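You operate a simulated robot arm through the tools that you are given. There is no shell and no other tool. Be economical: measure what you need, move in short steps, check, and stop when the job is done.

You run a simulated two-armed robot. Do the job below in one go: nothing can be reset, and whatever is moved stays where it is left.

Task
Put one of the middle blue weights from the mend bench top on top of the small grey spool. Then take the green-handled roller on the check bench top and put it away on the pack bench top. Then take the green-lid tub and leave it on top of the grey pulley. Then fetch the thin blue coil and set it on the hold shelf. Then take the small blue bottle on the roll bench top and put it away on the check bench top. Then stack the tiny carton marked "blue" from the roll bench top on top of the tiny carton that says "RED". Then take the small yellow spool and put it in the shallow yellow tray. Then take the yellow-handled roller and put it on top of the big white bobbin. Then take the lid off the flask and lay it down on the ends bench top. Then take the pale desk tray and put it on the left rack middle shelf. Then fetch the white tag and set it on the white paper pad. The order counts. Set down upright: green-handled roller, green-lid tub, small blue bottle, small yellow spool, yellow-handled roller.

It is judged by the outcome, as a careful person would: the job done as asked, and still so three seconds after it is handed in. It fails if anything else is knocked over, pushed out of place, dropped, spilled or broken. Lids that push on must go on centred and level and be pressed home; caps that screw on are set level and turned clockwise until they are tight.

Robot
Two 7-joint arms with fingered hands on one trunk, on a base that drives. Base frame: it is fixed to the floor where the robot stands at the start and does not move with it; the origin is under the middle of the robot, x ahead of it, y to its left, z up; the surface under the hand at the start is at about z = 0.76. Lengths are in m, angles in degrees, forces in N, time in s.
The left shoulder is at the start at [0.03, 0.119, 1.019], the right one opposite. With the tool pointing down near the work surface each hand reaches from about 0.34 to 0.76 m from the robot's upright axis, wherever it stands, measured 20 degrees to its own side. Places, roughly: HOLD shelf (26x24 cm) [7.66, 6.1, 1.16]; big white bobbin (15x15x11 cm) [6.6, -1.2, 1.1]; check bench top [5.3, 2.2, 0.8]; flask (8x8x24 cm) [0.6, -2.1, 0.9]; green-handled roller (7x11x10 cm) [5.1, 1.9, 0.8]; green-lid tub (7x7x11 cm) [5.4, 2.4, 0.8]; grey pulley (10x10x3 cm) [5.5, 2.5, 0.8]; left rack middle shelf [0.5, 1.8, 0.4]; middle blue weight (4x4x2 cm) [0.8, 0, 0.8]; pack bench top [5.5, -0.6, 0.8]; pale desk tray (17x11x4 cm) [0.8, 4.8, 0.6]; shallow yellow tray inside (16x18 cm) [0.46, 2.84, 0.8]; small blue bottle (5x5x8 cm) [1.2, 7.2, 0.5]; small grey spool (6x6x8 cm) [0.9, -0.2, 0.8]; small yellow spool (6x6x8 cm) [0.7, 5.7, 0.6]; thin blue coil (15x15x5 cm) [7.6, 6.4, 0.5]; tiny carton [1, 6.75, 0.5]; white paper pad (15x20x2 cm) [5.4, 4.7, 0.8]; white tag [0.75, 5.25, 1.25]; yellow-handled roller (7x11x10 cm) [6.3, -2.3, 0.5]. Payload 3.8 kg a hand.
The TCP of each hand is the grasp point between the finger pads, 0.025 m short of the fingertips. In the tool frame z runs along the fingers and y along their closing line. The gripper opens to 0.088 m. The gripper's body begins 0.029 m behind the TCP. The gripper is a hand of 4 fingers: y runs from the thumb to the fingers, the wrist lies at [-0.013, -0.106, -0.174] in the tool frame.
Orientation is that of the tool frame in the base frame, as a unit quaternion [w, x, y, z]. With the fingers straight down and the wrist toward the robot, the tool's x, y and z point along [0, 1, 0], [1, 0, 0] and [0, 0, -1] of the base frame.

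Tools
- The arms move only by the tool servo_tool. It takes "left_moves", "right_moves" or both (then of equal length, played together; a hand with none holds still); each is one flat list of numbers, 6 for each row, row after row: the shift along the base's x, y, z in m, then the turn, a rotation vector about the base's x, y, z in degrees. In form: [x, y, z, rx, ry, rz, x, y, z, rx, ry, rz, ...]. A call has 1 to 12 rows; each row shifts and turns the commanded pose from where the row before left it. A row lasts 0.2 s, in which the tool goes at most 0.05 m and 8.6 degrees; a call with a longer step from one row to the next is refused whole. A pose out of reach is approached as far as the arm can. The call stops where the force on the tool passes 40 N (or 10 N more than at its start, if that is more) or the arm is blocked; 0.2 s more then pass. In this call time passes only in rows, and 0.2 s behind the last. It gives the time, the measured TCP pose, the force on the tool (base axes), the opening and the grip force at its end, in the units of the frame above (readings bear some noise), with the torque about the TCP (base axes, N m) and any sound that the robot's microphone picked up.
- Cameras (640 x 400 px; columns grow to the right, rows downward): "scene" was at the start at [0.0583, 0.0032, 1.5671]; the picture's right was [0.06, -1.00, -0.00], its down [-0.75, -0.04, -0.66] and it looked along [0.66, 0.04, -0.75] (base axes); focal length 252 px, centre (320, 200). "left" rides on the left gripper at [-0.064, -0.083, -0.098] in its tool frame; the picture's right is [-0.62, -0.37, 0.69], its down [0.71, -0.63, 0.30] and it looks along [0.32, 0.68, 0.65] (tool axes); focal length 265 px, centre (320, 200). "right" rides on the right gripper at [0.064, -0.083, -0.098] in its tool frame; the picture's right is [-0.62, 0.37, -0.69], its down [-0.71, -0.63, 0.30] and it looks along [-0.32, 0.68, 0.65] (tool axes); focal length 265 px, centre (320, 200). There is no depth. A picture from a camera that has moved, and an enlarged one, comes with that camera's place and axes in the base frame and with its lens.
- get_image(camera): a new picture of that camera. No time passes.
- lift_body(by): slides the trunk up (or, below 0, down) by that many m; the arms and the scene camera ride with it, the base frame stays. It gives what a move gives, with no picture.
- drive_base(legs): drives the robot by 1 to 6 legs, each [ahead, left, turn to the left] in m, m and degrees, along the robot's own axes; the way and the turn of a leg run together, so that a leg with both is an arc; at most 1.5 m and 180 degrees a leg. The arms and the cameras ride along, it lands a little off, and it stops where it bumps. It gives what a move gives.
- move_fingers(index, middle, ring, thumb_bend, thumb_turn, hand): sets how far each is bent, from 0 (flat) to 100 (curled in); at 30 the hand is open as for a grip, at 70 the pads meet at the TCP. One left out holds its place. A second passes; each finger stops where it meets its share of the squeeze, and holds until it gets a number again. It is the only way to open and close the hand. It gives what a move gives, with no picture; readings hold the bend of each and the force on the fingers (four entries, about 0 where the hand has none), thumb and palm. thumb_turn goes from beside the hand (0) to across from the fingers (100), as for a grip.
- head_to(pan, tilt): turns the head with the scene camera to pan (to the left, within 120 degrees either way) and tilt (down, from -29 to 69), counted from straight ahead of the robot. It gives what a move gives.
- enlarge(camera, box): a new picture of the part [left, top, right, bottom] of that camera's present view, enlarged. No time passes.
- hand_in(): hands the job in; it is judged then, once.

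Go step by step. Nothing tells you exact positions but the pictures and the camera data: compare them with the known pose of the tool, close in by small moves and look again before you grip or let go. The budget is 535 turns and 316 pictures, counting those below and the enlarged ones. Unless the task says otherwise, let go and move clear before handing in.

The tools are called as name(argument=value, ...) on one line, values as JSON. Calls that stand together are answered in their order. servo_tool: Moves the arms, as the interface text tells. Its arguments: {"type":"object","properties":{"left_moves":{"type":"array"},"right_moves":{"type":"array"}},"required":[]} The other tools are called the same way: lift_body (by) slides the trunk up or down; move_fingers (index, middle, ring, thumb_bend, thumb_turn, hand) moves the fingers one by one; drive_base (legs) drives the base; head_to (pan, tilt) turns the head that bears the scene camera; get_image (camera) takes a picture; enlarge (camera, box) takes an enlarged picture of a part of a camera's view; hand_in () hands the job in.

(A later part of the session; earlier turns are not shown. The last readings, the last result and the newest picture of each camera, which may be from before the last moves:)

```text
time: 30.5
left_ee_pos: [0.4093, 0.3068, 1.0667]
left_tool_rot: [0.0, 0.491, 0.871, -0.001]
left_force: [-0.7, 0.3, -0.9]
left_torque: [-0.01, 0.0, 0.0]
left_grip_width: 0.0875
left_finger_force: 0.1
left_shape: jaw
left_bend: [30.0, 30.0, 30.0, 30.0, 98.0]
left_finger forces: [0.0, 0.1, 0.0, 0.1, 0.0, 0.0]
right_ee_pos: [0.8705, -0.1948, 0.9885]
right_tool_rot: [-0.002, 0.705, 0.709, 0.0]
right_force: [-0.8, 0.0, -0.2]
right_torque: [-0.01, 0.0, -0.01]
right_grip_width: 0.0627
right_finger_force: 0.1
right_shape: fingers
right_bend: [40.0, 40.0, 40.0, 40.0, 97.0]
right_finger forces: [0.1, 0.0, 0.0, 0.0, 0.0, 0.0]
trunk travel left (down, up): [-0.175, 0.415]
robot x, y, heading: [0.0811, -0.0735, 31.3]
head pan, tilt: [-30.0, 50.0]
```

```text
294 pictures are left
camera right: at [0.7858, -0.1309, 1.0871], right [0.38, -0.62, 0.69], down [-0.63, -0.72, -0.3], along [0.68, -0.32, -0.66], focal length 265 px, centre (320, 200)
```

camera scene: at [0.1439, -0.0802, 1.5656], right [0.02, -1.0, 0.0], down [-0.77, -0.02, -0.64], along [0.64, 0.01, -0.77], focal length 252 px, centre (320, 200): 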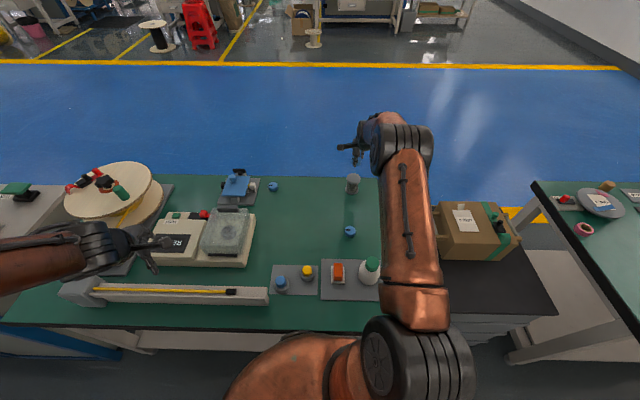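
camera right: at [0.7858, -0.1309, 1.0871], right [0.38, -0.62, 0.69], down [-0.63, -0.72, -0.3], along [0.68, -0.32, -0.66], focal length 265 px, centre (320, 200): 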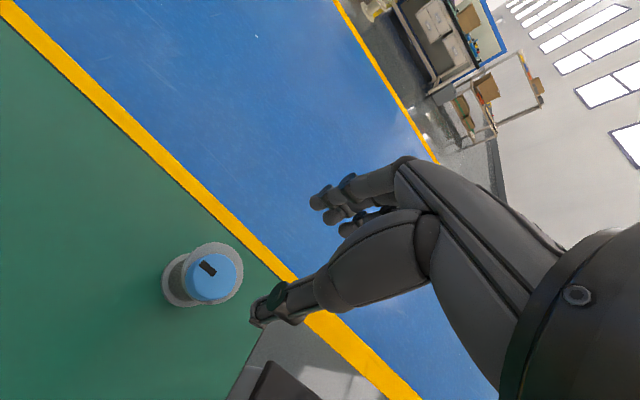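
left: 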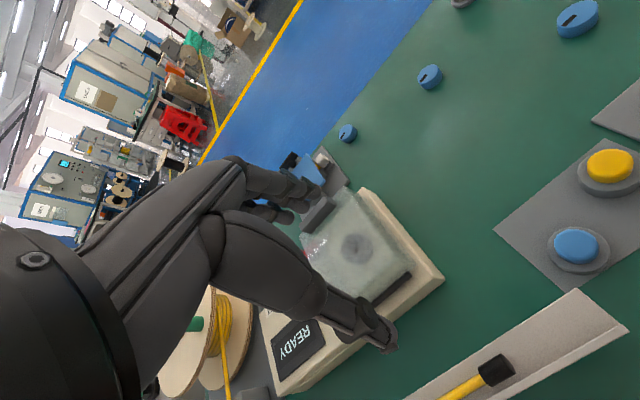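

The weight sits centred on the spool. Now I'll tuck the right arm and look left and right along the corridor for a way out to the aisle.

servo_tool(right_moves=[0, 0, 0.04, 0, 0, 0, 0, 0, 0.04, 0, 0, 0, -0.04, 0.0215, 0.005, 0, 0, 3.4, -0.04, 0.0215, 0.005, 0, 0, 3.4, -0.04, 0.0215, 0.005, 0, 0, 3.4, -0.04, 0.0215, 0.005, 0, 0, 3.4, -0.04, 0.0215, 0, 0, 0, 3.4, -0.04, 0.0215, 0, 0, 0, 3.4, -0.04, 0.0215, 0, 0, 0, 3.4, -0.04, 0.0215, 0, 0, 0, 3.4, -0.04, 0.0215, 0, 0, 0, 3.4])

drive_base(legs=[[-0.2, 0, 0]])

head_to(pan=60, tilt=15)

get_image(camera="scene")

head_to(pan=-110, tilt=20)

get_image(camera="scene")

```text
time: 32.9
left_ee_pos: [0.4096, 0.3068, 1.0676]
left_tool_rot: [-0.001, 0.491, 0.871, -0.001]
left_force: [1.0, -0.3, -0.2]
left_torque: [0.01, 0.01, 0.01]
left_grip_width: 0.0875
left_finger_force: 0.1
left_shape: jaw
left_bend: [30.0, 30.0, 30.0, 30.0, 98.0]
left_finger forces: [0.0, 0.0, 0.0, 0.1, 0.0, 0.0]
right_ee_pos: [0.5113, -0.0046, 1.0843]
right_tool_rot: [-0.002, 0.493, 0.87, -0.002]
right_force: [0.2, 0.1, -1.0]
right_torque: [-0.02, -0.02, 0.01]
right_grip_width: 0.0633
right_finger_force: 0.1
right_shape: fingers
right_bend: [40.0, 40.0, 40.0, 40.0, 97.0]
right_finger forces: [0.0, 0.1, 0.0, 0.0, 0.0, 0.0]
trunk travel left (down, up): [-0.175, 0.415]
robot x, y, heading: [0.0797, -0.0717, 31.3]
head pan, tilt: [-30.0, 50.0]
```

```text
time: 34.5
left_ee_pos: [0.2369, 0.2, 1.0675]
left_tool_rot: [0.0, 0.492, 0.871, 0.0]
left_force: [0.3, -0.4, 0.7]
left_torque: [0.0, 0.0, 0.01]
left_grip_width: 0.0878
left_finger_force: 0.1
left_shape: jaw
left_bend: [30.0, 30.0, 30.0, 30.0, 98.0]
left_finger forces: [0.0, 0.0, 0.0, 0.1, 0.0, 0.1]
right_ee_pos: [0.3402, -0.109, 1.0831]
right_tool_rot: [-0.003, 0.493, 0.87, -0.001]
right_force: [-0.2, 0.6, 0.2]
right_torque: [-0.01, -0.01, -0.03]
right_grip_width: 0.0631
right_finger_force: 0.2
right_shape: fingers
right_bend: [40.0, 40.0, 40.0, 40.0, 97.0]
right_finger forces: [0.0, 0.1, 0.1, 0.0, 0.1, 0.0]
trunk travel left (down, up): [-0.175, 0.415]
robot x, y, heading: [-0.086, -0.1762, 30.9]
head pan, tilt: [-30.0, 50.0]
```

```text
time: 36.1
left_ee_pos: [0.2373, 0.2013, 1.0666]
left_tool_rot: [-0.001, 0.492, 0.871, -0.001]
left_force: [0.1, 0.4, -0.4]
left_torque: [0.02, 0.0, 0.04]
left_grip_width: 0.0878
left_finger_force: 0.1
left_shape: jaw
left_bend: [30.0, 30.0, 30.0, 30.0, 98.0]
left_finger forces: [0.1, 0.0, 0.0, 0.1, 0.0, 0.0]
right_ee_pos: [0.3408, -0.1088, 1.0828]
right_tool_rot: [-0.002, 0.493, 0.87, -0.002]
right_force: [-0.1, 0.2, 0.1]
right_torque: [0.05, 0.01, 0.01]
right_grip_width: 0.0631
right_finger_force: 0.1
right_shape: fingers
right_bend: [40.0, 40.0, 40.0, 40.0, 97.0]
right_finger forces: [0.1, 0.1, 0.0, 0.1, 0.1, 0.0]
trunk travel left (down, up): [-0.175, 0.415]
robot x, y, heading: [-0.0905, -0.1794, 31.2]
head pan, tilt: [60.0, 15.0]
```

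```text
293 pictures are left
camera scene: at [-0.1081, -0.094, 1.6193], right [1.0, 0.02, 0.0], down [0.01, -0.26, -0.97], along [-0.02, 0.97, -0.26], focal length 252 px, centre (320, 200)
```

scene: 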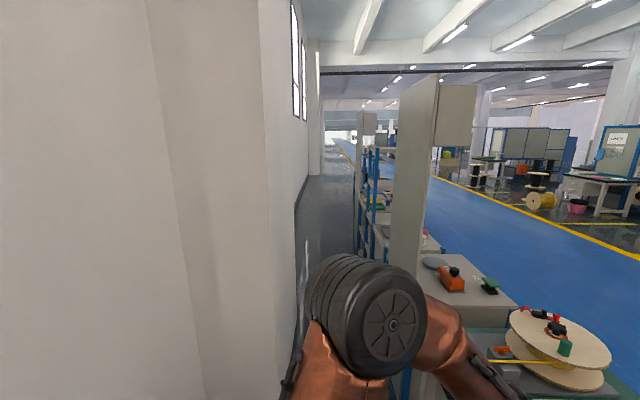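

```text
time: 38.7
left_ee_pos: [0.2362, 0.2005, 1.0667]
left_tool_rot: [0.0, 0.492, 0.871, -0.001]
left_force: [-0.2, -0.3, -0.6]
left_torque: [0.03, 0.0, 0.01]
left_grip_width: 0.0876
left_finger_force: 0.0
left_shape: jaw
left_bend: [30.0, 30.0, 30.0, 30.0, 98.0]
left_finger forces: [0.0, 0.0, 0.0, 0.0, 0.1, 0.1]
right_ee_pos: [0.3415, -0.1079, 1.0829]
right_tool_rot: [-0.002, 0.493, 0.87, -0.001]
right_force: [-0.1, -1.3, 0.5]
right_torque: [0.04, 0.0, 0.0]
right_grip_width: 0.0634
right_finger_force: 0.1
right_shape: fingers
right_bend: [40.0, 40.0, 40.0, 40.0, 97.0]
right_finger forces: [0.0, 0.0, 0.0, 0.0, 0.0, 0.0]
trunk travel left (down, up): [-0.175, 0.415]
robot x, y, heading: [-0.0885, -0.1782, 31.2]
head pan, tilt: [-110.0, 20.0]
```

```text
292 pictures are left
camera scene: at [-0.0881, -0.2788, 1.6112], right [-0.98, -0.19, 0.0], down [-0.07, 0.34, -0.94], along [0.18, -0.92, -0.34], focal length 252 px, centre (320, 200)
```

scene: 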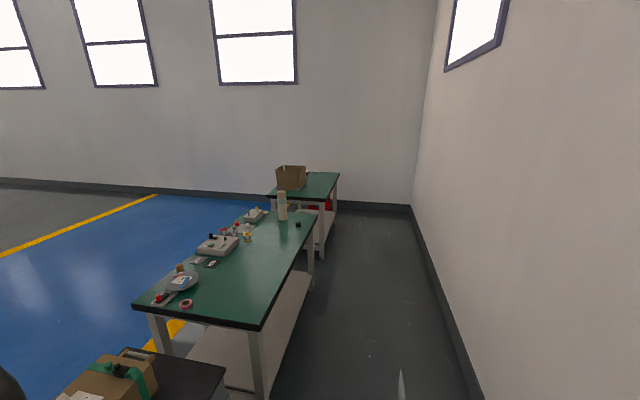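

The weight task is done. The robot is in a narrow corridor and I need the way to the aisle; I'll back off, face along the corridor (left), and look with zoom.

drive_base(legs=[[-0.12, 0, 0], [0, 0, 59]])

head_to(pan=-8, tilt=12)

get_image(camera="scene")

enlarge(camera="scene", box=[220, 120, 420, 245])

```text
time: 42.6
left_ee_pos: [-0.3484, 0.2357, 1.0681]
left_tool_rot: [0.001, -0.002, 1.0, -0.001]
left_force: [0.8, -0.9, 0.4]
left_torque: [0.01, 0.01, -0.02]
left_grip_width: 0.0876
left_finger_force: 0.1
left_shape: jaw
left_bend: [30.0, 30.0, 30.0, 30.0, 98.0]
left_finger forces: [0.0, 0.0, 0.1, 0.0, 0.0, 0.0]
right_ee_pos: [-0.0276, 0.1654, 1.0828]
right_tool_rot: [-0.001, 0.0, 1.0, -0.002]
right_force: [-0.2, 0.0, 0.5]
right_torque: [-0.01, 0.0, 0.04]
right_grip_width: 0.0633
right_finger_force: 0.1
right_shape: fingers
right_bend: [40.0, 40.0, 40.0, 40.0, 97.0]
right_finger forces: [0.0, 0.1, 0.0, 0.0, 0.0, 0.0]
trunk travel left (down, up): [-0.175, 0.415]
robot x, y, heading: [-0.1905, -0.2409, 90.4]
head pan, tilt: [-110.0, 20.0]
```

```text
time: 44.4
left_ee_pos: [-0.3478, 0.235, 1.0673]
left_tool_rot: [-0.001, -0.002, 1.0, -0.001]
left_force: [0.8, -0.4, -0.5]
left_torque: [0.02, 0.0, 0.01]
left_grip_width: 0.0875
left_finger_force: 0.0
left_shape: jaw
left_bend: [30.0, 30.0, 30.0, 30.0, 98.0]
left_finger forces: [0.1, 0.0, 0.0, 0.1, 0.0, 0.0]
right_ee_pos: [-0.028, 0.1639, 1.0831]
right_tool_rot: [-0.002, -0.001, 1.0, -0.002]
right_force: [-0.4, 0.5, -0.6]
right_torque: [-0.01, 0.0, 0.01]
right_grip_width: 0.063
right_finger_force: 0.1
right_shape: fingers
right_bend: [40.0, 40.0, 40.0, 40.0, 97.0]
right_finger forces: [0.1, 0.0, 0.0, 0.0, 0.0, 0.1]
trunk travel left (down, up): [-0.175, 0.415]
robot x, y, heading: [-0.1923, -0.237, 90.2]
head pan, tilt: [-8.0, 12.0]
```

```text
291 pictures are left
camera scene: at [-0.1799, -0.167, 1.6242], right [0.99, -0.13, 0.0], down [-0.03, -0.21, -0.98], along [0.13, 0.97, -0.21], focal length 252 px, centre (320, 200)
```

scene: 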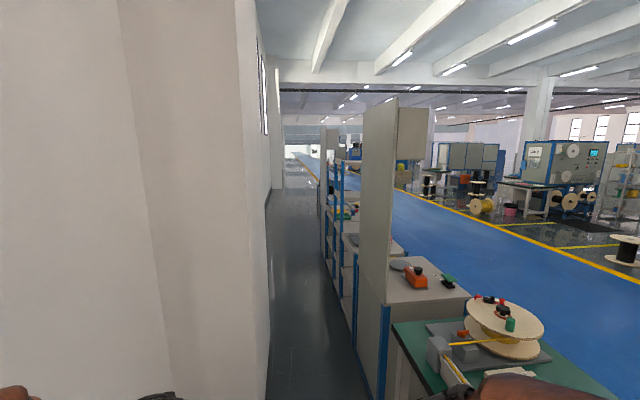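

```text
3.20 times, centred on (320, 182) of scene
camera zoom: at [-0.1799, -0.167, 1.6242], right [0.99, -0.13, 0.0], down [-0.03, -0.21, -0.98], along [0.13, 0.97, -0.21], focal length 806 px, centre (320, 256)
```

zoom: 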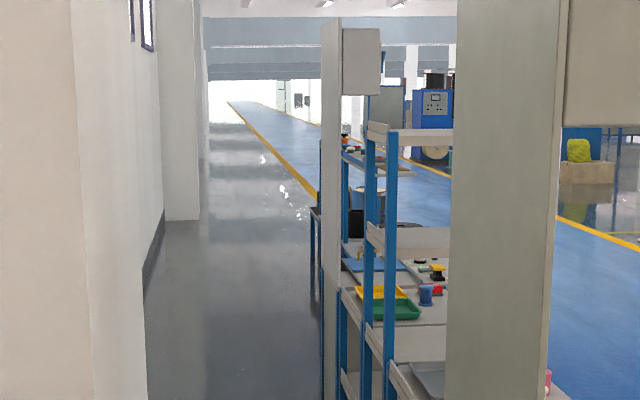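

The corridor is about 0.7 m wide at the pilaster (x from -0.37 to 0.33) and leads to the end of the row. I'll stretch both arms straight ahead to become narrow, centre in the corridor, and drive up step by step.

servo_tool(left_moves=[0.0045, 0.033, 0, 0, 0, 0, 0.0045, 0.033, 0, 0, 0, 0, 0.0045, 0.033, 0, 0, 0, 0, 0.0045, 0.033, 0, 0, 0, 0, 0.0045, 0.033, 0, 0, 0, 0, 0.0045, 0.033, 0, 0, 0, 0, 0.0045, 0.033, 0, 0, 0, 0, 0.0045, 0.033, 0, 0, 0, 0], right_moves=[-0.0055, 0.042, 0, 0, 0, 0, -0.0055, 0.042, 0, 0, 0, 0, -0.0055, 0.042, 0, 0, 0, 0, -0.0055, 0.042, 0, 0, 0, 0, -0.0055, 0.042, 0, 0, 0, 0, -0.0055, 0.042, 0, 0, 0, 0, -0.0055, 0.042, 0, 0, 0, 0, -0.0055, 0.042, 0, 0, 0, 0])

drive_base(legs=[[0, -0.17, 0]])

head_to(pan=0, tilt=45)

get_image(camera="scene")

```text
time: 46.2
left_ee_pos: [-0.3103, 0.5005, 1.065]
left_tool_rot: [0.0, -0.001, 1.0, -0.004]
left_force: [0.4, 0.6, -0.6]
left_torque: [-0.03, 0.01, 0.01]
left_grip_width: 0.0876
left_finger_force: 0.1
left_shape: jaw
left_bend: [30.0, 30.0, 30.0, 30.0, 98.0]
left_finger forces: [0.0, 0.0, 0.0, 0.0, 0.1, 0.0]
right_ee_pos: [-0.0729, 0.501, 1.0806]
right_tool_rot: [-0.001, 0.001, 1.0, -0.006]
right_force: [0.0, -0.1, 0.5]
right_torque: [-0.07, 0.02, -0.02]
right_grip_width: 0.0632
right_finger_force: 0.1
right_shape: fingers
right_bend: [40.0, 40.0, 40.0, 40.0, 97.0]
right_finger forces: [0.1, 0.1, 0.0, 0.0, 0.0, 0.0]
trunk travel left (down, up): [-0.175, 0.415]
robot x, y, heading: [-0.192, -0.2379, 90.3]
head pan, tilt: [-8.0, 12.0]
```

```text
time: 47.6
left_ee_pos: [-0.1408, 0.4978, 1.0671]
left_tool_rot: [-0.001, -0.002, 1.0, 0.0]
left_force: [0.9, -0.2, -0.7]
left_torque: [0.0, 0.03, 0.0]
left_grip_width: 0.0877
left_finger_force: 0.1
left_shape: jaw
left_bend: [30.0, 30.0, 30.0, 30.0, 98.0]
left_finger forces: [0.0, 0.0, 0.1, 0.0, 0.0, 0.0]
right_ee_pos: [0.0971, 0.5011, 1.0837]
right_tool_rot: [-0.002, 0.0, 1.0, -0.002]
right_force: [0.2, 0.0, -0.3]
right_torque: [0.0, 0.03, 0.01]
right_grip_width: 0.0632
right_finger_force: 0.1
right_shape: fingers
right_bend: [40.0, 40.0, 40.0, 40.0, 97.0]
right_finger forces: [0.0, 0.1, 0.1, 0.0, 0.0, 0.1]
trunk travel left (down, up): [-0.175, 0.415]
robot x, y, heading: [-0.0221, -0.2324, 90.2]
head pan, tilt: [-8.0, 12.0]
```

```text
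time: 48.6
left_ee_pos: [-0.1415, 0.4991, 1.0668]
left_tool_rot: [0.0, -0.001, 1.0, -0.001]
left_force: [0.2, -0.3, 0.9]
left_torque: [-0.02, 0.01, -0.02]
left_grip_width: 0.0878
left_finger_force: 0.1
left_shape: jaw
left_bend: [30.0, 30.0, 30.0, 30.0, 98.0]
left_finger forces: [0.0, 0.0, 0.0, 0.1, 0.0, 0.1]
right_ee_pos: [0.0963, 0.5001, 1.0837]
right_tool_rot: [-0.001, 0.0, 1.0, -0.003]
right_force: [0.8, -0.4, -0.2]
right_torque: [-0.02, -0.02, 0.01]
right_grip_width: 0.0633
right_finger_force: 0.1
right_shape: fingers
right_bend: [40.0, 40.0, 40.0, 40.0, 97.0]
right_finger forces: [0.0, 0.0, 0.2, 0.1, 0.1, 0.0]
trunk travel left (down, up): [-0.175, 0.415]
robot x, y, heading: [-0.0241, -0.2367, 90.2]
head pan, tilt: [0.0, 45.0]
```

```text
289 pictures are left
camera scene: at [-0.0232, -0.1767, 1.5725], right [1.0, 0.01, 0.0], down [0.0, -0.71, -0.71], along [0.0, 0.71, -0.71], focal length 252 px, centre (320, 200)
```

scene: 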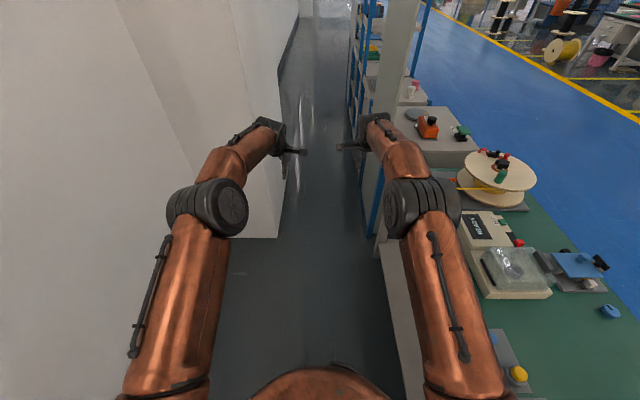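

The elbows stick out about 0.3 m either side, so it's tight; I'll stretch the arms further and inward, and shift 4 cm right to centre.

servo_tool(left_moves=[0.01, 0.02, 0, 0, 0, 0, 0.01, 0.02, 0, 0, 0, 0, 0.01, 0.01, 0, 0, 0, 0], right_moves=[-0.01, 0.02, 0, 0, 0, 0, -0.01, 0.02, 0, 0, 0, 0, -0.01, 0.01, 0, 0, 0, 0])

drive_base(legs=[[0.3, -0.04, 0]])

get_image(camera="scene")

```text
time: 49.4
left_ee_pos: [-0.1292, 0.5154, 1.0641]
left_tool_rot: [0.0, -0.001, 1.0, -0.002]
left_force: [0.2, 0.1, -0.6]
left_torque: [-0.01, 0.02, -0.01]
left_grip_width: 0.088
left_finger_force: 0.0
left_shape: jaw
left_bend: [30.0, 30.0, 30.0, 30.0, 98.0]
left_finger forces: [0.1, 0.0, 0.0, 0.0, 0.0, 0.0]
left hand out of reach, approached as far as the arm can: row 1, 2, 3
right_ee_pos: [0.0681, 0.5134, 1.0758]
right_tool_rot: [-0.001, 0.0, 1.0, -0.003]
right_force: [-0.6, -0.2, 0.9]
right_torque: [0.01, 0.0, 0.02]
right_grip_width: 0.0633
right_finger_force: 0.1
right_shape: fingers
right_bend: [40.0, 40.0, 40.0, 40.0, 97.0]
right_finger forces: [0.1, 0.0, 0.0, 0.1, 0.0, 0.1]
right hand out of reach, approached as far as the arm can: row 1, 2, 3
trunk travel left (down, up): [-0.175, 0.415]
robot x, y, heading: [-0.0205, -0.2397, 90.4]
head pan, tilt: [0.0, 45.0]
```

```text
time: 51.4
left_ee_pos: [-0.0951, 0.8101, 1.0647]
left_tool_rot: [0.0, -0.004, 1.0, -0.001]
left_force: [0.3, 1.2, -0.5]
left_torque: [-0.03, -0.02, 0.01]
left_grip_width: 0.0874
left_finger_force: 0.1
left_shape: jaw
left_bend: [30.0, 30.0, 30.0, 30.0, 98.0]
left_finger forces: [0.0, 0.0, 0.1, 0.0, 0.0, 0.0]
right_ee_pos: [0.1021, 0.8105, 1.0784]
right_tool_rot: [-0.001, -0.003, 1.0, -0.003]
right_force: [0.6, 1.0, 0.0]
right_torque: [0.01, 0.0, 0.04]
right_grip_width: 0.0631
right_finger_force: 0.0
right_shape: fingers
right_bend: [40.0, 40.0, 40.0, 40.0, 97.0]
right_finger forces: [0.1, 0.1, 0.0, 0.1, 0.1, 0.0]
trunk travel left (down, up): [-0.175, 0.415]
robot x, y, heading: [0.0176, 0.0611, 90.9]
head pan, tilt: [0.0, 45.0]
```

```text
288 pictures are left
camera scene: at [0.0148, 0.1205, 1.5724], right [1.0, 0.01, 0.0], down [0.01, -0.71, -0.71], along [-0.01, 0.71, -0.71], focal length 252 px, centre (320, 200)
```

scene: 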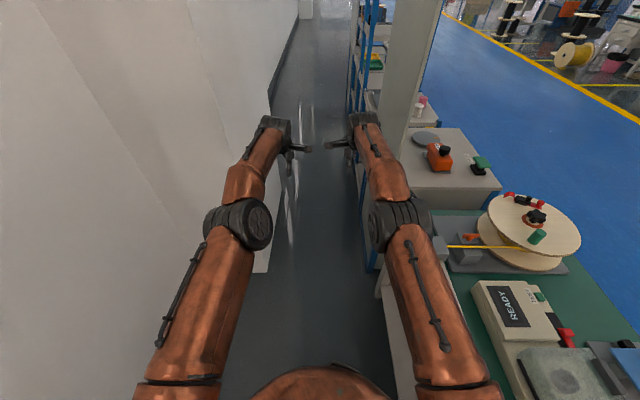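

Clearances are now good on both sides. Drive on along the corridor.

drive_base(legs=[[0, 0, -0.9], [1.2, 0, 0]])

head_to(pan=-10, tilt=25)

get_image(camera="scene")

```text
time: 57.8
left_ee_pos: [-0.0897, 1.9965, 1.0648]
left_tool_rot: [0.0, -0.002, 1.0, -0.002]
left_force: [-0.1, -0.3, -0.4]
left_torque: [-0.02, 0.03, 0.01]
left_grip_width: 0.088
left_finger_force: 0.1
left_shape: jaw
left_bend: [30.0, 30.0, 30.0, 30.0, 98.0]
left_finger forces: [0.1, 0.1, 0.1, 0.1, 0.0, 0.0]
right_ee_pos: [0.1065, 1.9949, 1.0762]
right_tool_rot: [0.0, 0.001, 1.0, -0.002]
right_force: [0.5, -0.7, -0.3]
right_torque: [-0.01, -0.03, 0.03]
right_grip_width: 0.063
right_finger_force: 0.0
right_shape: fingers
right_bend: [40.0, 40.0, 40.0, 40.0, 97.0]
right_finger forces: [0.0, 0.0, 0.0, 0.1, 0.1, 0.0]
trunk travel left (down, up): [-0.175, 0.415]
robot x, y, heading: [0.0131, 1.2442, 90.3]
head pan, tilt: [0.0, 45.0]
```

```text
time: 58.6
left_ee_pos: [-0.0894, 1.9964, 1.0652]
left_tool_rot: [-0.001, -0.002, 1.0, -0.002]
left_force: [0.4, -0.2, 0.3]
left_torque: [-0.02, 0.02, 0.0]
left_grip_width: 0.0875
left_finger_force: 0.0
left_shape: jaw
left_bend: [30.0, 30.0, 30.0, 30.0, 98.0]
left_finger forces: [0.0, 0.0, 0.0, 0.1, 0.0, 0.0]
right_ee_pos: [0.1055, 1.9946, 1.0774]
right_tool_rot: [-0.001, 0.002, 1.0, -0.003]
right_force: [-0.7, -1.0, 0.1]
right_torque: [0.01, -0.01, -0.01]
right_grip_width: 0.0632
right_finger_force: 0.1
right_shape: fingers
right_bend: [40.0, 40.0, 40.0, 40.0, 97.0]
right_finger forces: [0.1, 0.0, 0.0, 0.0, 0.0, 0.0]
trunk travel left (down, up): [-0.175, 0.415]
robot x, y, heading: [0.0134, 1.243, 90.3]
head pan, tilt: [-10.0, 25.0]
```

```text
287 pictures are left
camera scene: at [0.031, 1.3139, 1.603], right [0.99, -0.17, 0.0], down [-0.07, -0.42, -0.91], along [0.15, 0.89, -0.42], focal length 252 px, centre (320, 200)
```

scene: 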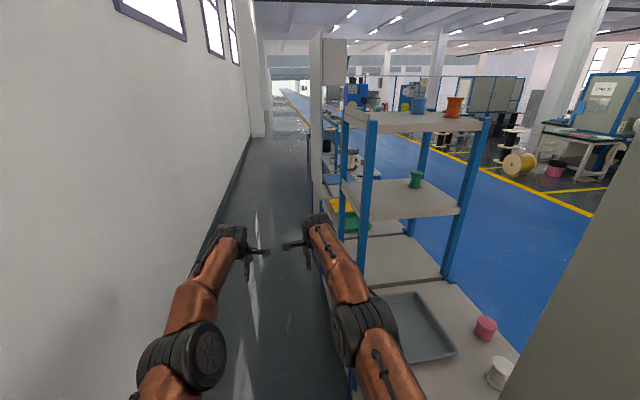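

Passing the rack now; corridor ahead is clear. Continue.

drive_base(legs=[[1.4, 0, -0.3], [1.4, 0, 0]])

head_to(pan=-25, tilt=25)

get_image(camera="scene")

```text
time: 72.3
left_ee_pos: [-0.1262, 4.8122, 1.0654]
left_tool_rot: [0.001, -0.006, 1.0, -0.002]
left_force: [0.5, 0.4, -0.3]
left_torque: [-0.05, 0.01, -0.02]
left_grip_width: 0.0877
left_finger_force: 0.1
left_shape: jaw
left_bend: [30.0, 30.0, 30.0, 30.0, 98.0]
left_finger forces: [0.0, 0.0, 0.0, 0.0, 0.0, 0.0]
right_ee_pos: [0.07, 4.8122, 1.0765]
right_tool_rot: [-0.001, -0.004, 1.0, -0.003]
right_force: [0.9, -1.5, -0.7]
right_torque: [0.01, -0.04, -0.03]
right_grip_width: 0.0631
right_finger_force: 0.2
right_shape: fingers
right_bend: [40.0, 40.0, 40.0, 40.0, 97.0]
right_finger forces: [0.1, 0.0, 0.0, 0.0, 0.1, 0.0]
trunk travel left (down, up): [-0.175, 0.415]
robot x, y, heading: [-0.0161, 4.0622, 90.9]
head pan, tilt: [-10.0, 25.0]
```

```text
time: 73.0
left_ee_pos: [-0.1263, 4.8134, 1.0655]
left_tool_rot: [0.0, -0.006, 1.0, -0.002]
left_force: [0.6, 0.1, 0.7]
left_torque: [0.0, 0.0, -0.03]
left_grip_width: 0.0877
left_finger_force: 0.1
left_shape: jaw
left_bend: [30.0, 30.0, 30.0, 30.0, 98.0]
left_finger forces: [0.1, 0.0, 0.0, 0.0, 0.0, 0.0]
right_ee_pos: [0.0702, 4.8126, 1.0776]
right_tool_rot: [-0.001, -0.003, 1.0, -0.003]
right_force: [0.1, -0.6, 0.7]
right_torque: [0.01, 0.0, 0.03]
right_grip_width: 0.0631
right_finger_force: 0.0
right_shape: fingers
right_bend: [40.0, 40.0, 40.0, 40.0, 97.0]
right_finger forces: [0.1, 0.0, 0.0, 0.0, 0.0, 0.1]
trunk travel left (down, up): [-0.175, 0.415]
robot x, y, heading: [-0.0163, 4.0593, 90.5]
head pan, tilt: [-25.0, 25.0]
```

```text
286 pictures are left
camera scene: at [0.0239, 4.1249, 1.6031], right [0.91, -0.41, 0.0], down [-0.17, -0.39, -0.91], along [0.37, 0.83, -0.42], focal length 252 px, centre (320, 200)
```

scene: 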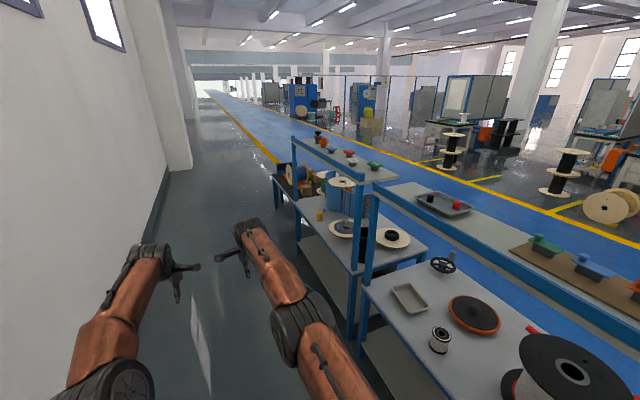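

I can see the pale tray, yellow spool and the low roll bench; the row ends near y≈7.8. I'll drive past its end, then face the aisle.

drive_base(legs=[[1.5, 0, -0.5], [1.5, 0, 0], [1.5, 0, 0]])

head_to(pan=-60, tilt=25)

get_image(camera="scene")

```text
time: 94.8
left_ee_pos: [-0.1766, 9.3828, 1.0643]
left_tool_rot: [0.0, 0.006, 1.0, -0.002]
left_force: [0.1, -0.7, -0.4]
left_torque: [-0.01, -0.05, -0.01]
left_grip_width: 0.0876
left_finger_force: 0.1
left_shape: jaw
left_bend: [30.0, 30.0, 30.0, 30.0, 98.0]
left_finger forces: [0.0, 0.1, 0.0, 0.0, 0.0, 0.0]
right_ee_pos: [0.0221, 9.378, 1.0775]
right_tool_rot: [-0.001, 0.007, 1.0, -0.002]
right_force: [-0.2, -0.2, -0.1]
right_torque: [-0.02, -0.04, -0.02]
right_grip_width: 0.0631
right_finger_force: 0.1
right_shape: fingers
right_bend: [40.0, 40.0, 40.0, 40.0, 97.0]
right_finger forces: [0.0, 0.1, 0.0, 0.1, 0.0, 0.1]
trunk travel left (down, up): [-0.175, 0.415]
robot x, y, heading: [-0.0834, 8.6281, 89.7]
head pan, tilt: [-25.0, 25.0]
```

```text
time: 95.8
left_ee_pos: [-0.1763, 9.3817, 1.0656]
left_tool_rot: [0.0, 0.005, 1.0, -0.002]
left_force: [-0.1, -0.5, -0.2]
left_torque: [-0.01, -0.01, -0.01]
left_grip_width: 0.0876
left_finger_force: 0.0
left_shape: jaw
left_bend: [30.0, 30.0, 30.0, 30.0, 98.0]
left_finger forces: [0.0, 0.0, 0.0, 0.1, 0.1, 0.0]
right_ee_pos: [0.0201, 9.3787, 1.0775]
right_tool_rot: [0.0, 0.008, 1.0, -0.003]
right_force: [0.6, -0.1, 0.2]
right_torque: [-0.02, 0.0, -0.01]
right_grip_width: 0.0631
right_finger_force: 0.0
right_shape: fingers
right_bend: [40.0, 40.0, 40.0, 40.0, 97.0]
right_finger forces: [0.0, 0.1, 0.0, 0.0, 0.1, 0.0]
trunk travel left (down, up): [-0.175, 0.415]
robot x, y, heading: [-0.0819, 8.6284, 89.4]
head pan, tilt: [-60.0, 25.0]
```

```text
285 pictures are left
camera scene: at [-0.0007, 8.6534, 1.6031], right [0.49, -0.87, 0.0], down [-0.37, -0.21, -0.91], along [0.79, 0.45, -0.42], focal length 252 px, centre (320, 200)
```

scene: 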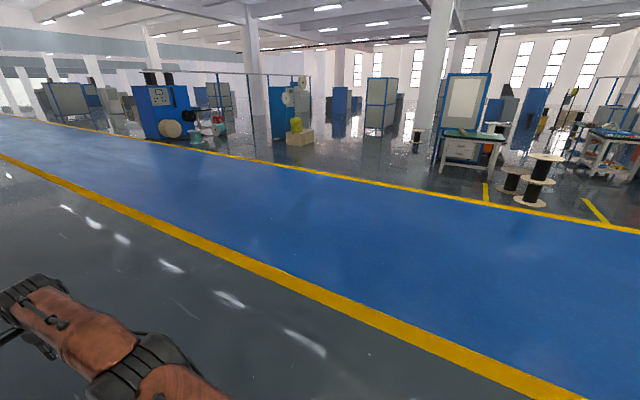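

The aisle is clear. Turn to face +x, go into the aisle and travel toward the check bench.

drive_base(legs=[[0, 0, -89.6], [1.5, 0, 0], [1.4, 0, 0], [0, -1.5, 0], [0, -1.5, 0], [0, -1.5, 0]])

drive_base(legs=[[0, -1.5, 0], [0.4, -0.4, 0]])

head_to(pan=0, tilt=20)

get_image(camera="scene")

```text
time: 134.7
left_ee_pos: [3.4032, 4.173, 1.0645]
left_tool_rot: [-0.001, 0.738, 0.675, -0.002]
left_force: [-0.4, -0.1, -0.2]
left_torque: [0.01, -0.01, 0.03]
left_grip_width: 0.0877
left_finger_force: 0.1
left_shape: jaw
left_bend: [30.0, 30.0, 30.0, 30.0, 98.0]
left_finger forces: [0.0, 0.1, 0.0, 0.0, 0.1, 0.0]
right_ee_pos: [3.3839, 3.9786, 1.0772]
right_tool_rot: [-0.002, 0.739, 0.674, -0.002]
right_force: [-0.1, 0.0, -0.1]
right_torque: [0.0, 0.02, 0.02]
right_grip_width: 0.0631
right_finger_force: 0.0
right_shape: fingers
right_bend: [40.0, 40.0, 40.0, 40.0, 97.0]
right_finger forces: [0.0, 0.1, 0.1, 0.0, 0.0, 0.0]
trunk travel left (down, up): [-0.175, 0.415]
robot x, y, heading: [2.6476, 4.1392, -4.7]
head pan, tilt: [-60.0, 25.0]
```

```text
time: 144.9
left_ee_pos: [3.6492, 2.245, 1.0655]
left_tool_rot: [-0.002, 0.735, 0.678, -0.001]
left_force: [0.7, -0.8, -0.3]
left_torque: [0.0, -0.02, 0.03]
left_grip_width: 0.0876
left_finger_force: 0.0
left_shape: jaw
left_bend: [30.0, 30.0, 30.0, 30.0, 98.0]
left_finger forces: [0.0, 0.1, 0.0, 0.0, 0.0, 0.1]
right_ee_pos: [3.6315, 2.0488, 1.0767]
right_tool_rot: [-0.003, 0.736, 0.678, -0.001]
right_force: [0.9, -0.7, 0.3]
right_torque: [0.04, 0.0, 0.03]
right_grip_width: 0.063
right_finger_force: 0.0
right_shape: fingers
right_bend: [40.0, 40.0, 40.0, 40.0, 97.0]
right_finger forces: [0.1, 0.0, 0.0, 0.0, 0.1, 0.0]
trunk travel left (down, up): [-0.175, 0.415]
robot x, y, heading: [2.8892, 2.2008, -4.8]
head pan, tilt: [-60.0, 25.0]
```

```text
time: 146.2
left_ee_pos: [3.6483, 2.2451, 1.0652]
left_tool_rot: [-0.001, 0.734, 0.679, -0.001]
left_force: [-0.2, -0.4, 1.0]
left_torque: [0.03, -0.01, -0.02]
left_grip_width: 0.0877
left_finger_force: 0.1
left_shape: jaw
left_bend: [30.0, 30.0, 30.0, 30.0, 98.0]
left_finger forces: [0.0, 0.0, 0.1, 0.0, 0.1, 0.1]
right_ee_pos: [3.6313, 2.0484, 1.0764]
right_tool_rot: [-0.002, 0.736, 0.677, -0.002]
right_force: [0.1, 0.2, 0.5]
right_torque: [-0.05, -0.03, 0.05]
right_grip_width: 0.0632
right_finger_force: 0.1
right_shape: fingers
right_bend: [40.0, 40.0, 40.0, 40.0, 97.0]
right_finger forces: [0.1, 0.0, 0.0, 0.0, 0.1, 0.0]
trunk travel left (down, up): [-0.175, 0.415]
robot x, y, heading: [2.8896, 2.2013, -4.2]
head pan, tilt: [0.0, 20.0]
```

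```text
284 pictures are left
camera scene: at [2.9642, 2.1942, 1.6111], right [-0.08, -1.0, 0.0], down [-0.34, 0.03, -0.94], along [0.94, -0.07, -0.34], focal length 252 px, centre (320, 200)
```

scene: 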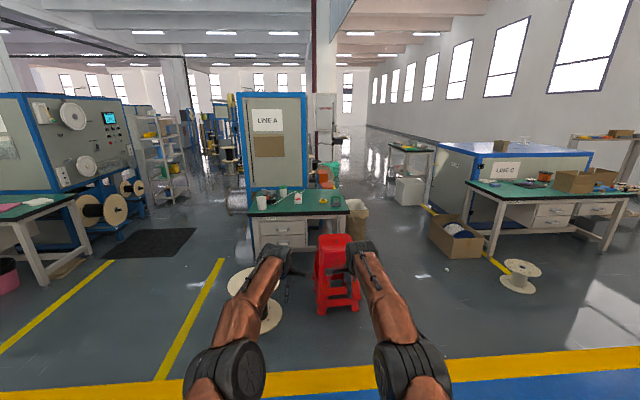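

The check bench (with a "LINE A" machine behind) is ahead, front edge near x≈4.95, y 1.8–2.65. A red stool and a wooden reel stand in front, so I'll zoom in.

enlarge(camera="scene", box=[210, 160, 390, 320])

head_to(pan=0, tilt=40)

servo_tool(left_moves=[-0.05, 0, 0, 0, 0, 0, -0.05, 0, 0, 0, 0, 0, -0.05, 0.01, 0, 0, 0, 0, -0.05, 0.02, 0, 0, 0, 0, -0.05, 0.02, 0, 0, 0, 0, -0.05, 0.02, 0, 0, 0, 0, -0.05, 0, 0, 0, 0, 0], right_moves=[-0.05, 0, 0, 0, 0, 0, -0.05, 0, 0, 0, 0, 0, -0.05, -0.01, 0, 0, 0, 0, -0.05, -0.02, 0, 0, 0, 0, -0.05, -0.02, 0, 0, 0, 0, -0.05, -0.02, 0, 0, 0, 0, -0.05, 0, 0, 0, 0, 0])

```text
2.50 times, centred on (300, 240) of scene
camera zoom: at [2.9642, 2.1942, 1.6111], right [-0.08, -1.0, 0.0], down [-0.34, 0.03, -0.94], along [0.94, -0.07, -0.34], focal length 630 px, centre (370, 100)
```

zoom: 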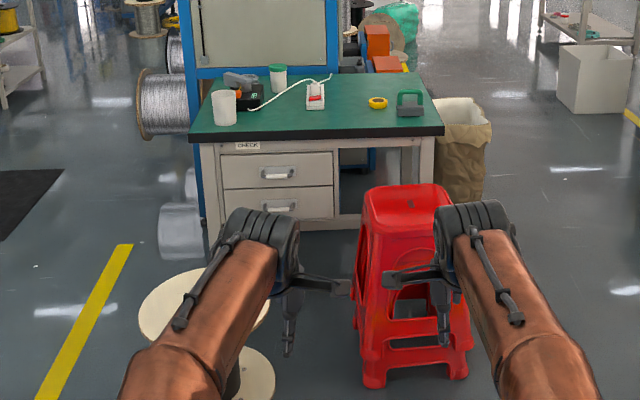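

```text
time: 147.1
left_ee_pos: [3.6478, 2.2465, 1.065]
left_tool_rot: [-0.002, 0.734, 0.679, -0.001]
left_force: [-0.5, 0.8, 0.0]
left_torque: [-0.01, 0.0, -0.01]
left_grip_width: 0.0875
left_finger_force: 0.1
left_shape: jaw
left_bend: [30.0, 30.0, 30.0, 30.0, 98.0]
left_finger forces: [0.1, 0.0, 0.0, 0.0, 0.1, 0.1]
right_ee_pos: [3.6297, 2.0488, 1.0781]
right_tool_rot: [-0.003, 0.736, 0.677, -0.001]
right_force: [0.7, 0.7, -0.5]
right_torque: [-0.02, -0.01, 0.0]
right_grip_width: 0.0634
right_finger_force: 0.1
right_shape: fingers
right_bend: [40.0, 40.0, 40.0, 40.0, 97.0]
right_finger forces: [0.0, 0.1, 0.0, 0.0, 0.0, 0.1]
trunk travel left (down, up): [-0.175, 0.415]
robot x, y, heading: [2.8897, 2.2007, -4.6]
head pan, tilt: [0.0, 40.0]
```

```text
refused: row 3 steps farther than a row can; nothing moved
```

The green-handled roller is at the right of the bench, the tub and pulley group at the left. The stool and reel block the front, so I'll take the roller from the bench's right side. First retract the arms and drive around the stool.

servo_tool(left_moves=[-0.045, 0, 0, 0, 0, 0, -0.045, 0, 0, 0, 0, 0, -0.045, 0.01, 0, 0, 0, 0, -0.045, 0.02, 0, 0, 0, 0, -0.045, 0.02, 0, 0, 0, 0, -0.045, 0.02, 0, 0, 0, 0, -0.045, 0, 0, 0, 0, 0], right_moves=[-0.045, 0, 0, 0, 0, 0, -0.045, 0, 0, 0, 0, 0, -0.045, -0.01, 0, 0, 0, 0, -0.045, -0.02, 0, 0, 0, 0, -0.045, -0.02, 0, 0, 0, 0, -0.045, -0.02, 0, 0, 0, 0, -0.045, 0, 0, 0, 0, 0])

drive_base(legs=[[0, 0, 4.5], [1.2, -0.9, 0]])

get_image(camera="scene")

```text
time: 148.7
left_ee_pos: [3.3315, 2.3135, 1.0654]
left_tool_rot: [-0.001, 0.734, 0.679, 0.0]
left_force: [-0.1, 1.0, -0.1]
left_torque: [0.02, -0.01, -0.01]
left_grip_width: 0.0879
left_finger_force: 0.2
left_shape: jaw
left_bend: [30.0, 30.0, 30.0, 30.0, 98.0]
left_finger forces: [0.0, 0.1, 0.0, 0.1, 0.1, 0.0]
right_ee_pos: [3.3155, 1.9816, 1.0779]
right_tool_rot: [-0.001, 0.735, 0.678, 0.001]
right_force: [0.4, -0.1, -0.5]
right_torque: [0.02, -0.01, 0.0]
right_grip_width: 0.0633
right_finger_force: 0.0
right_shape: fingers
right_bend: [40.0, 40.0, 40.0, 40.0, 97.0]
right_finger forces: [0.1, 0.0, 0.1, 0.1, 0.1, 0.0]
trunk travel left (down, up): [-0.175, 0.415]
robot x, y, heading: [2.8916, 2.2016, -4.5]
head pan, tilt: [0.0, 40.0]
```

```text
time: 156.8
left_ee_pos: [4.5607, 1.4357, 1.0647]
left_tool_rot: [-0.001, 0.706, 0.709, -0.001]
left_force: [-0.2, -0.3, -1.0]
left_torque: [-0.01, 0.0, 0.02]
left_grip_width: 0.0875
left_finger_force: 0.1
left_shape: jaw
left_bend: [30.0, 30.0, 30.0, 30.0, 98.0]
left_finger forces: [0.0, 0.0, 0.0, 0.0, 0.0, 0.1]
right_ee_pos: [4.5716, 1.1038, 1.0757]
right_tool_rot: [-0.001, 0.707, 0.708, -0.001]
right_force: [0.4, 0.8, -0.8]
right_torque: [-0.01, -0.05, -0.01]
right_grip_width: 0.0633
right_finger_force: 0.0
right_shape: fingers
right_bend: [40.0, 40.0, 40.0, 40.0, 97.0]
right_finger forces: [0.0, 0.0, 0.0, 0.0, 0.0, 0.0]
trunk travel left (down, up): [-0.175, 0.415]
robot x, y, heading: [4.1293, 1.2856, 0.2]
head pan, tilt: [0.0, 40.0]
```

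```text
282 pictures are left
camera scene: at [4.1936, 1.2859, 1.5797], right [0.01, -1.0, 0.0], down [-0.64, 0.0, -0.77], along [0.77, 0.0, -0.64], focal length 252 px, centre (320, 200)
```

scene: 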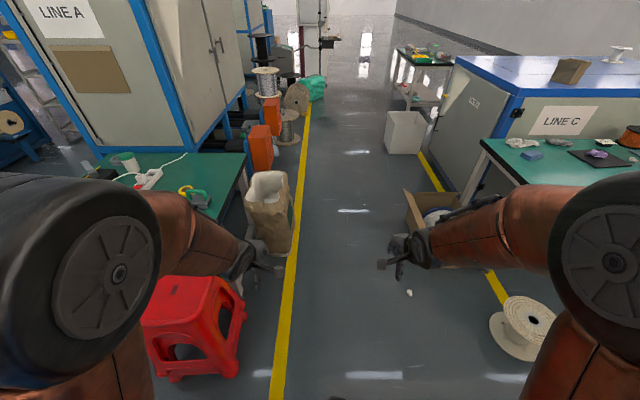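

The lane to the right of the bench is clear; a paper bag stands beyond x≈5.47. I'll stand at about (5.0, 1.36) and turn to face the bench's side.

drive_base(legs=[[0.87, 0.07, 0], [0, 0, 90]])

get_image(camera="scene")

```text
time: 165.3
left_ee_pos: [4.858, 1.793, 1.0641]
left_tool_rot: [0.0, -0.013, 1.0, 0.0]
left_force: [-0.7, -0.3, -0.6]
left_torque: [0.0, -0.02, 0.02]
left_grip_width: 0.0876
left_finger_force: 0.1
left_shape: jaw
left_bend: [30.0, 30.0, 30.0, 30.0, 98.0]
left_finger forces: [0.0, 0.0, 0.0, 0.0, 0.0, 0.0]
right_ee_pos: [5.1873, 1.8122, 1.0759]
right_tool_rot: [-0.001, -0.012, 1.0, -0.002]
right_force: [0.5, -0.6, 0.4]
right_torque: [-0.03, -0.03, 0.02]
right_grip_width: 0.0634
right_finger_force: 0.1
right_shape: fingers
right_bend: [40.0, 40.0, 40.0, 40.0, 97.0]
right_finger forces: [0.0, 0.1, 0.0, 0.0, 0.0, 0.1]
trunk travel left (down, up): [-0.175, 0.415]
robot x, y, heading: [5.0145, 1.3627, 91.6]
head pan, tilt: [0.0, 40.0]
```

```text
281 pictures are left
camera scene: at [5.0134, 1.4286, 1.5797], right [1.0, 0.03, 0.0], down [0.02, -0.64, -0.77], along [-0.02, 0.77, -0.64], focal length 252 px, centre (320, 200)
```

scene: 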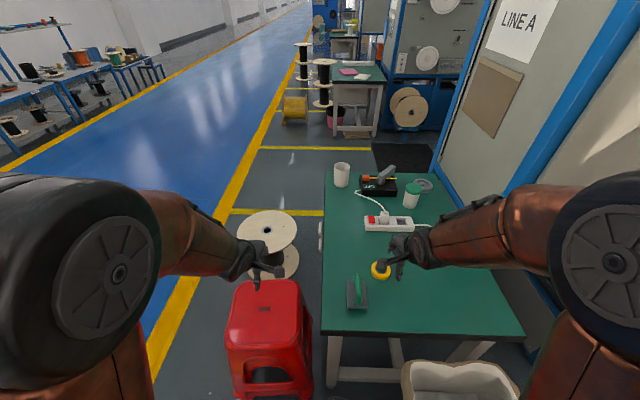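

Good position. I'll zoom in on the roller to see its handle's shape and direction.

enlarge(camera="scene", box=[320, 250, 400, 320])

get_image(camera="right")

```text
5.71 times, centred on (360, 285) of scene
camera zoom: at [5.0134, 1.4286, 1.5797], right [1.0, 0.03, 0.0], down [0.02, -0.64, -0.77], along [-0.02, 0.77, -0.64], focal length 1439 px, centre (91, -286)
```

zoom: 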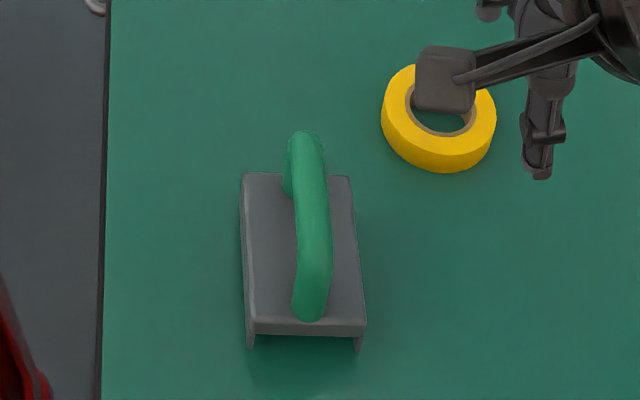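

```text
279 pictures are left
camera right: at [5.1252, 1.7286, 1.1742], right [0.61, 0.39, 0.69], down [0.73, -0.61, -0.3], along [0.31, 0.69, -0.66], focal length 265 px, centre (320, 200)
```

right: 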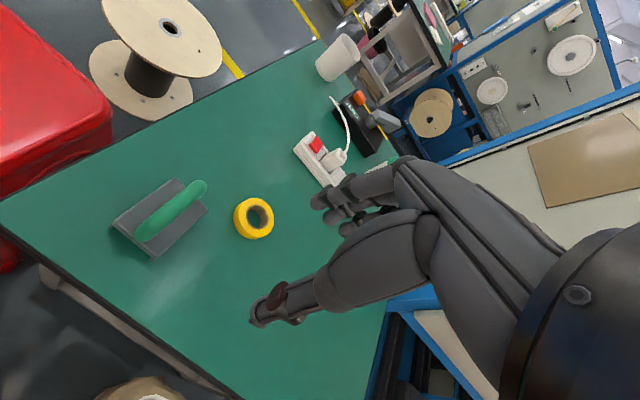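

The roller has an arched handle running along y, centred near (5.125, 1.864), top about z 0.855. I'll turn the right hand 90° so it closes across the handle, and move above it.

servo_tool(right_moves=[-0.0056, 0.0047, 0, 0, 0, 8.05, -0.0056, 0.0047, 0, 0, 0, 8.05, -0.0056, 0.0047, 0, 0, 0, 8.05, -0.0056, 0.0047, 0, 0, 0, 8.05, -0.0056, 0.0047, 0, 0, 0, 8.05, -0.0056, 0.0047, 0, 0, 0, 8.05, -0.0056, 0.0047, 0, 0, 0, 8.05, -0.0056, 0.0047, 0, 0, 0, 8.05, -0.0056, 0.0047, 0, 0, 0, 8.05, -0.0056, 0.0047, 0, 0, 0, 8.05, -0.0056, 0.0047, 0, 0, 0, 8.05, 0, 0, -0.04, 0, 0, 0])

get_image(camera="right")

get_image(camera="scene")

```text
time: 167.9
left_ee_pos: [4.8562, 1.7926, 1.0646]
left_tool_rot: [0.0, -0.014, 1.0, -0.002]
left_force: [-0.2, 0.2, 0.0]
left_torque: [0.01, -0.04, -0.02]
left_grip_width: 0.0879
left_finger_force: 0.1
left_shape: jaw
left_bend: [30.0, 30.0, 30.0, 30.0, 98.0]
left_finger forces: [0.1, 0.1, 0.0, 0.0, 0.0, 0.0]
right_ee_pos: [5.13, 1.8655, 1.0367]
right_tool_rot: [0.001, -0.707, 0.707, -0.002]
right_force: [-0.6, -0.6, 0.4]
right_torque: [0.01, 0.02, 0.01]
right_grip_width: 0.063
right_finger_force: 0.1
right_shape: fingers
right_bend: [40.0, 40.0, 40.0, 40.0, 97.0]
right_finger forces: [0.1, 0.0, 0.0, 0.0, 0.0, 0.0]
trunk travel left (down, up): [-0.175, 0.415]
robot x, y, heading: [5.015, 1.3634, 91.7]
head pan, tilt: [0.0, 40.0]
```

```text
278 pictures are left
camera right: at [5.2107, 1.8017, 1.1344], right [-0.37, 0.62, 0.69], down [0.63, 0.71, -0.3], along [-0.68, 0.32, -0.66], focal length 265 px, centre (320, 200)
```

right: 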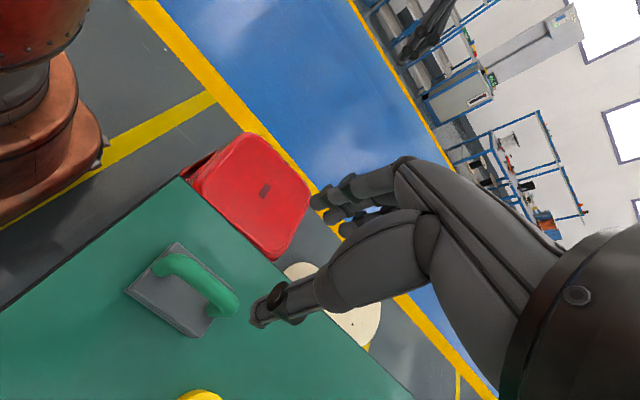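

```text
277 pictures are left
camera scene: at [5.0142, 1.4293, 1.5797], right [1.0, 0.03, 0.0], down [0.02, -0.64, -0.77], along [-0.02, 0.77, -0.64], focal length 252 px, centre (320, 200)
```

scene: 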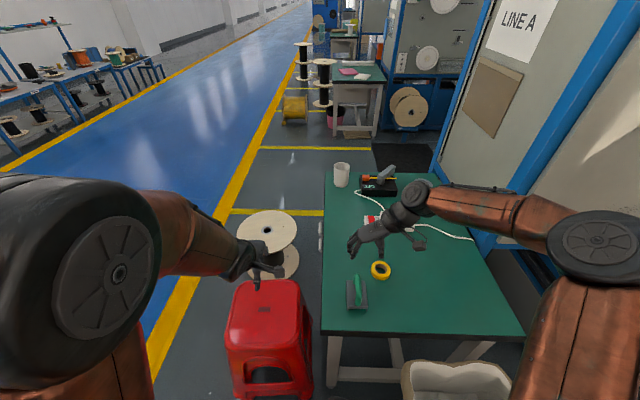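

Aligned; lower to just above the handle and check.

servo_tool(right_moves=[-0.005, 0.001, -0.04, 0, 0, 0, 0, 0, -0.04, 0, 0, 0, 0, 0, -0.04, 0, 0, 0, 0, 0, -0.012, 0, 0, 0])

get_image(camera="right")

```text
time: 168.9
left_ee_pos: [4.8562, 1.793, 1.0641]
left_tool_rot: [-0.001, -0.015, 1.0, -0.001]
left_force: [0.0, -0.3, -0.5]
left_torque: [0.01, 0.05, 0.01]
left_grip_width: 0.0881
left_finger_force: 0.0
left_shape: jaw
left_bend: [30.0, 30.0, 30.0, 30.0, 98.0]
left_finger forces: [0.0, 0.0, 0.0, 0.0, 0.0, 0.1]
right_ee_pos: [5.1219, 1.8643, 0.9029]
right_tool_rot: [0.002, -0.706, 0.708, -0.002]
right_force: [-0.3, 0.4, 0.4]
right_torque: [-0.01, 0.0, 0.03]
right_grip_width: 0.0634
right_finger_force: 0.1
right_shape: fingers
right_bend: [40.0, 40.0, 40.0, 40.0, 97.0]
right_finger forces: [0.0, 0.1, 0.1, 0.0, 0.0, 0.0]
trunk travel left (down, up): [-0.175, 0.415]
robot x, y, heading: [5.0185, 1.3654, 91.9]
head pan, tilt: [0.0, 40.0]
```

```text
276 pictures are left
camera right: at [5.2036, 1.8011, 1.0014], right [-0.37, 0.62, 0.69], down [0.63, 0.71, -0.3], along [-0.68, 0.33, -0.66], focal length 265 px, centre (320, 200)
```

right: 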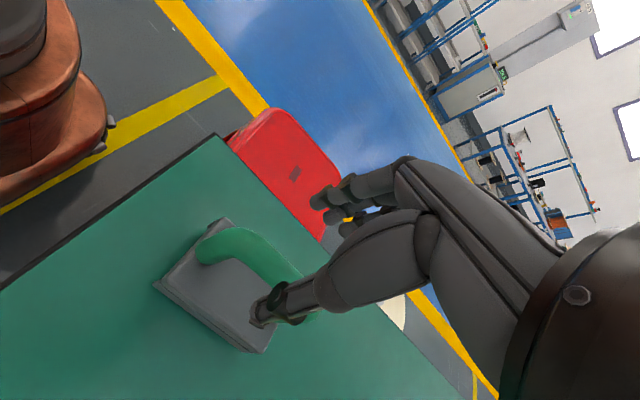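

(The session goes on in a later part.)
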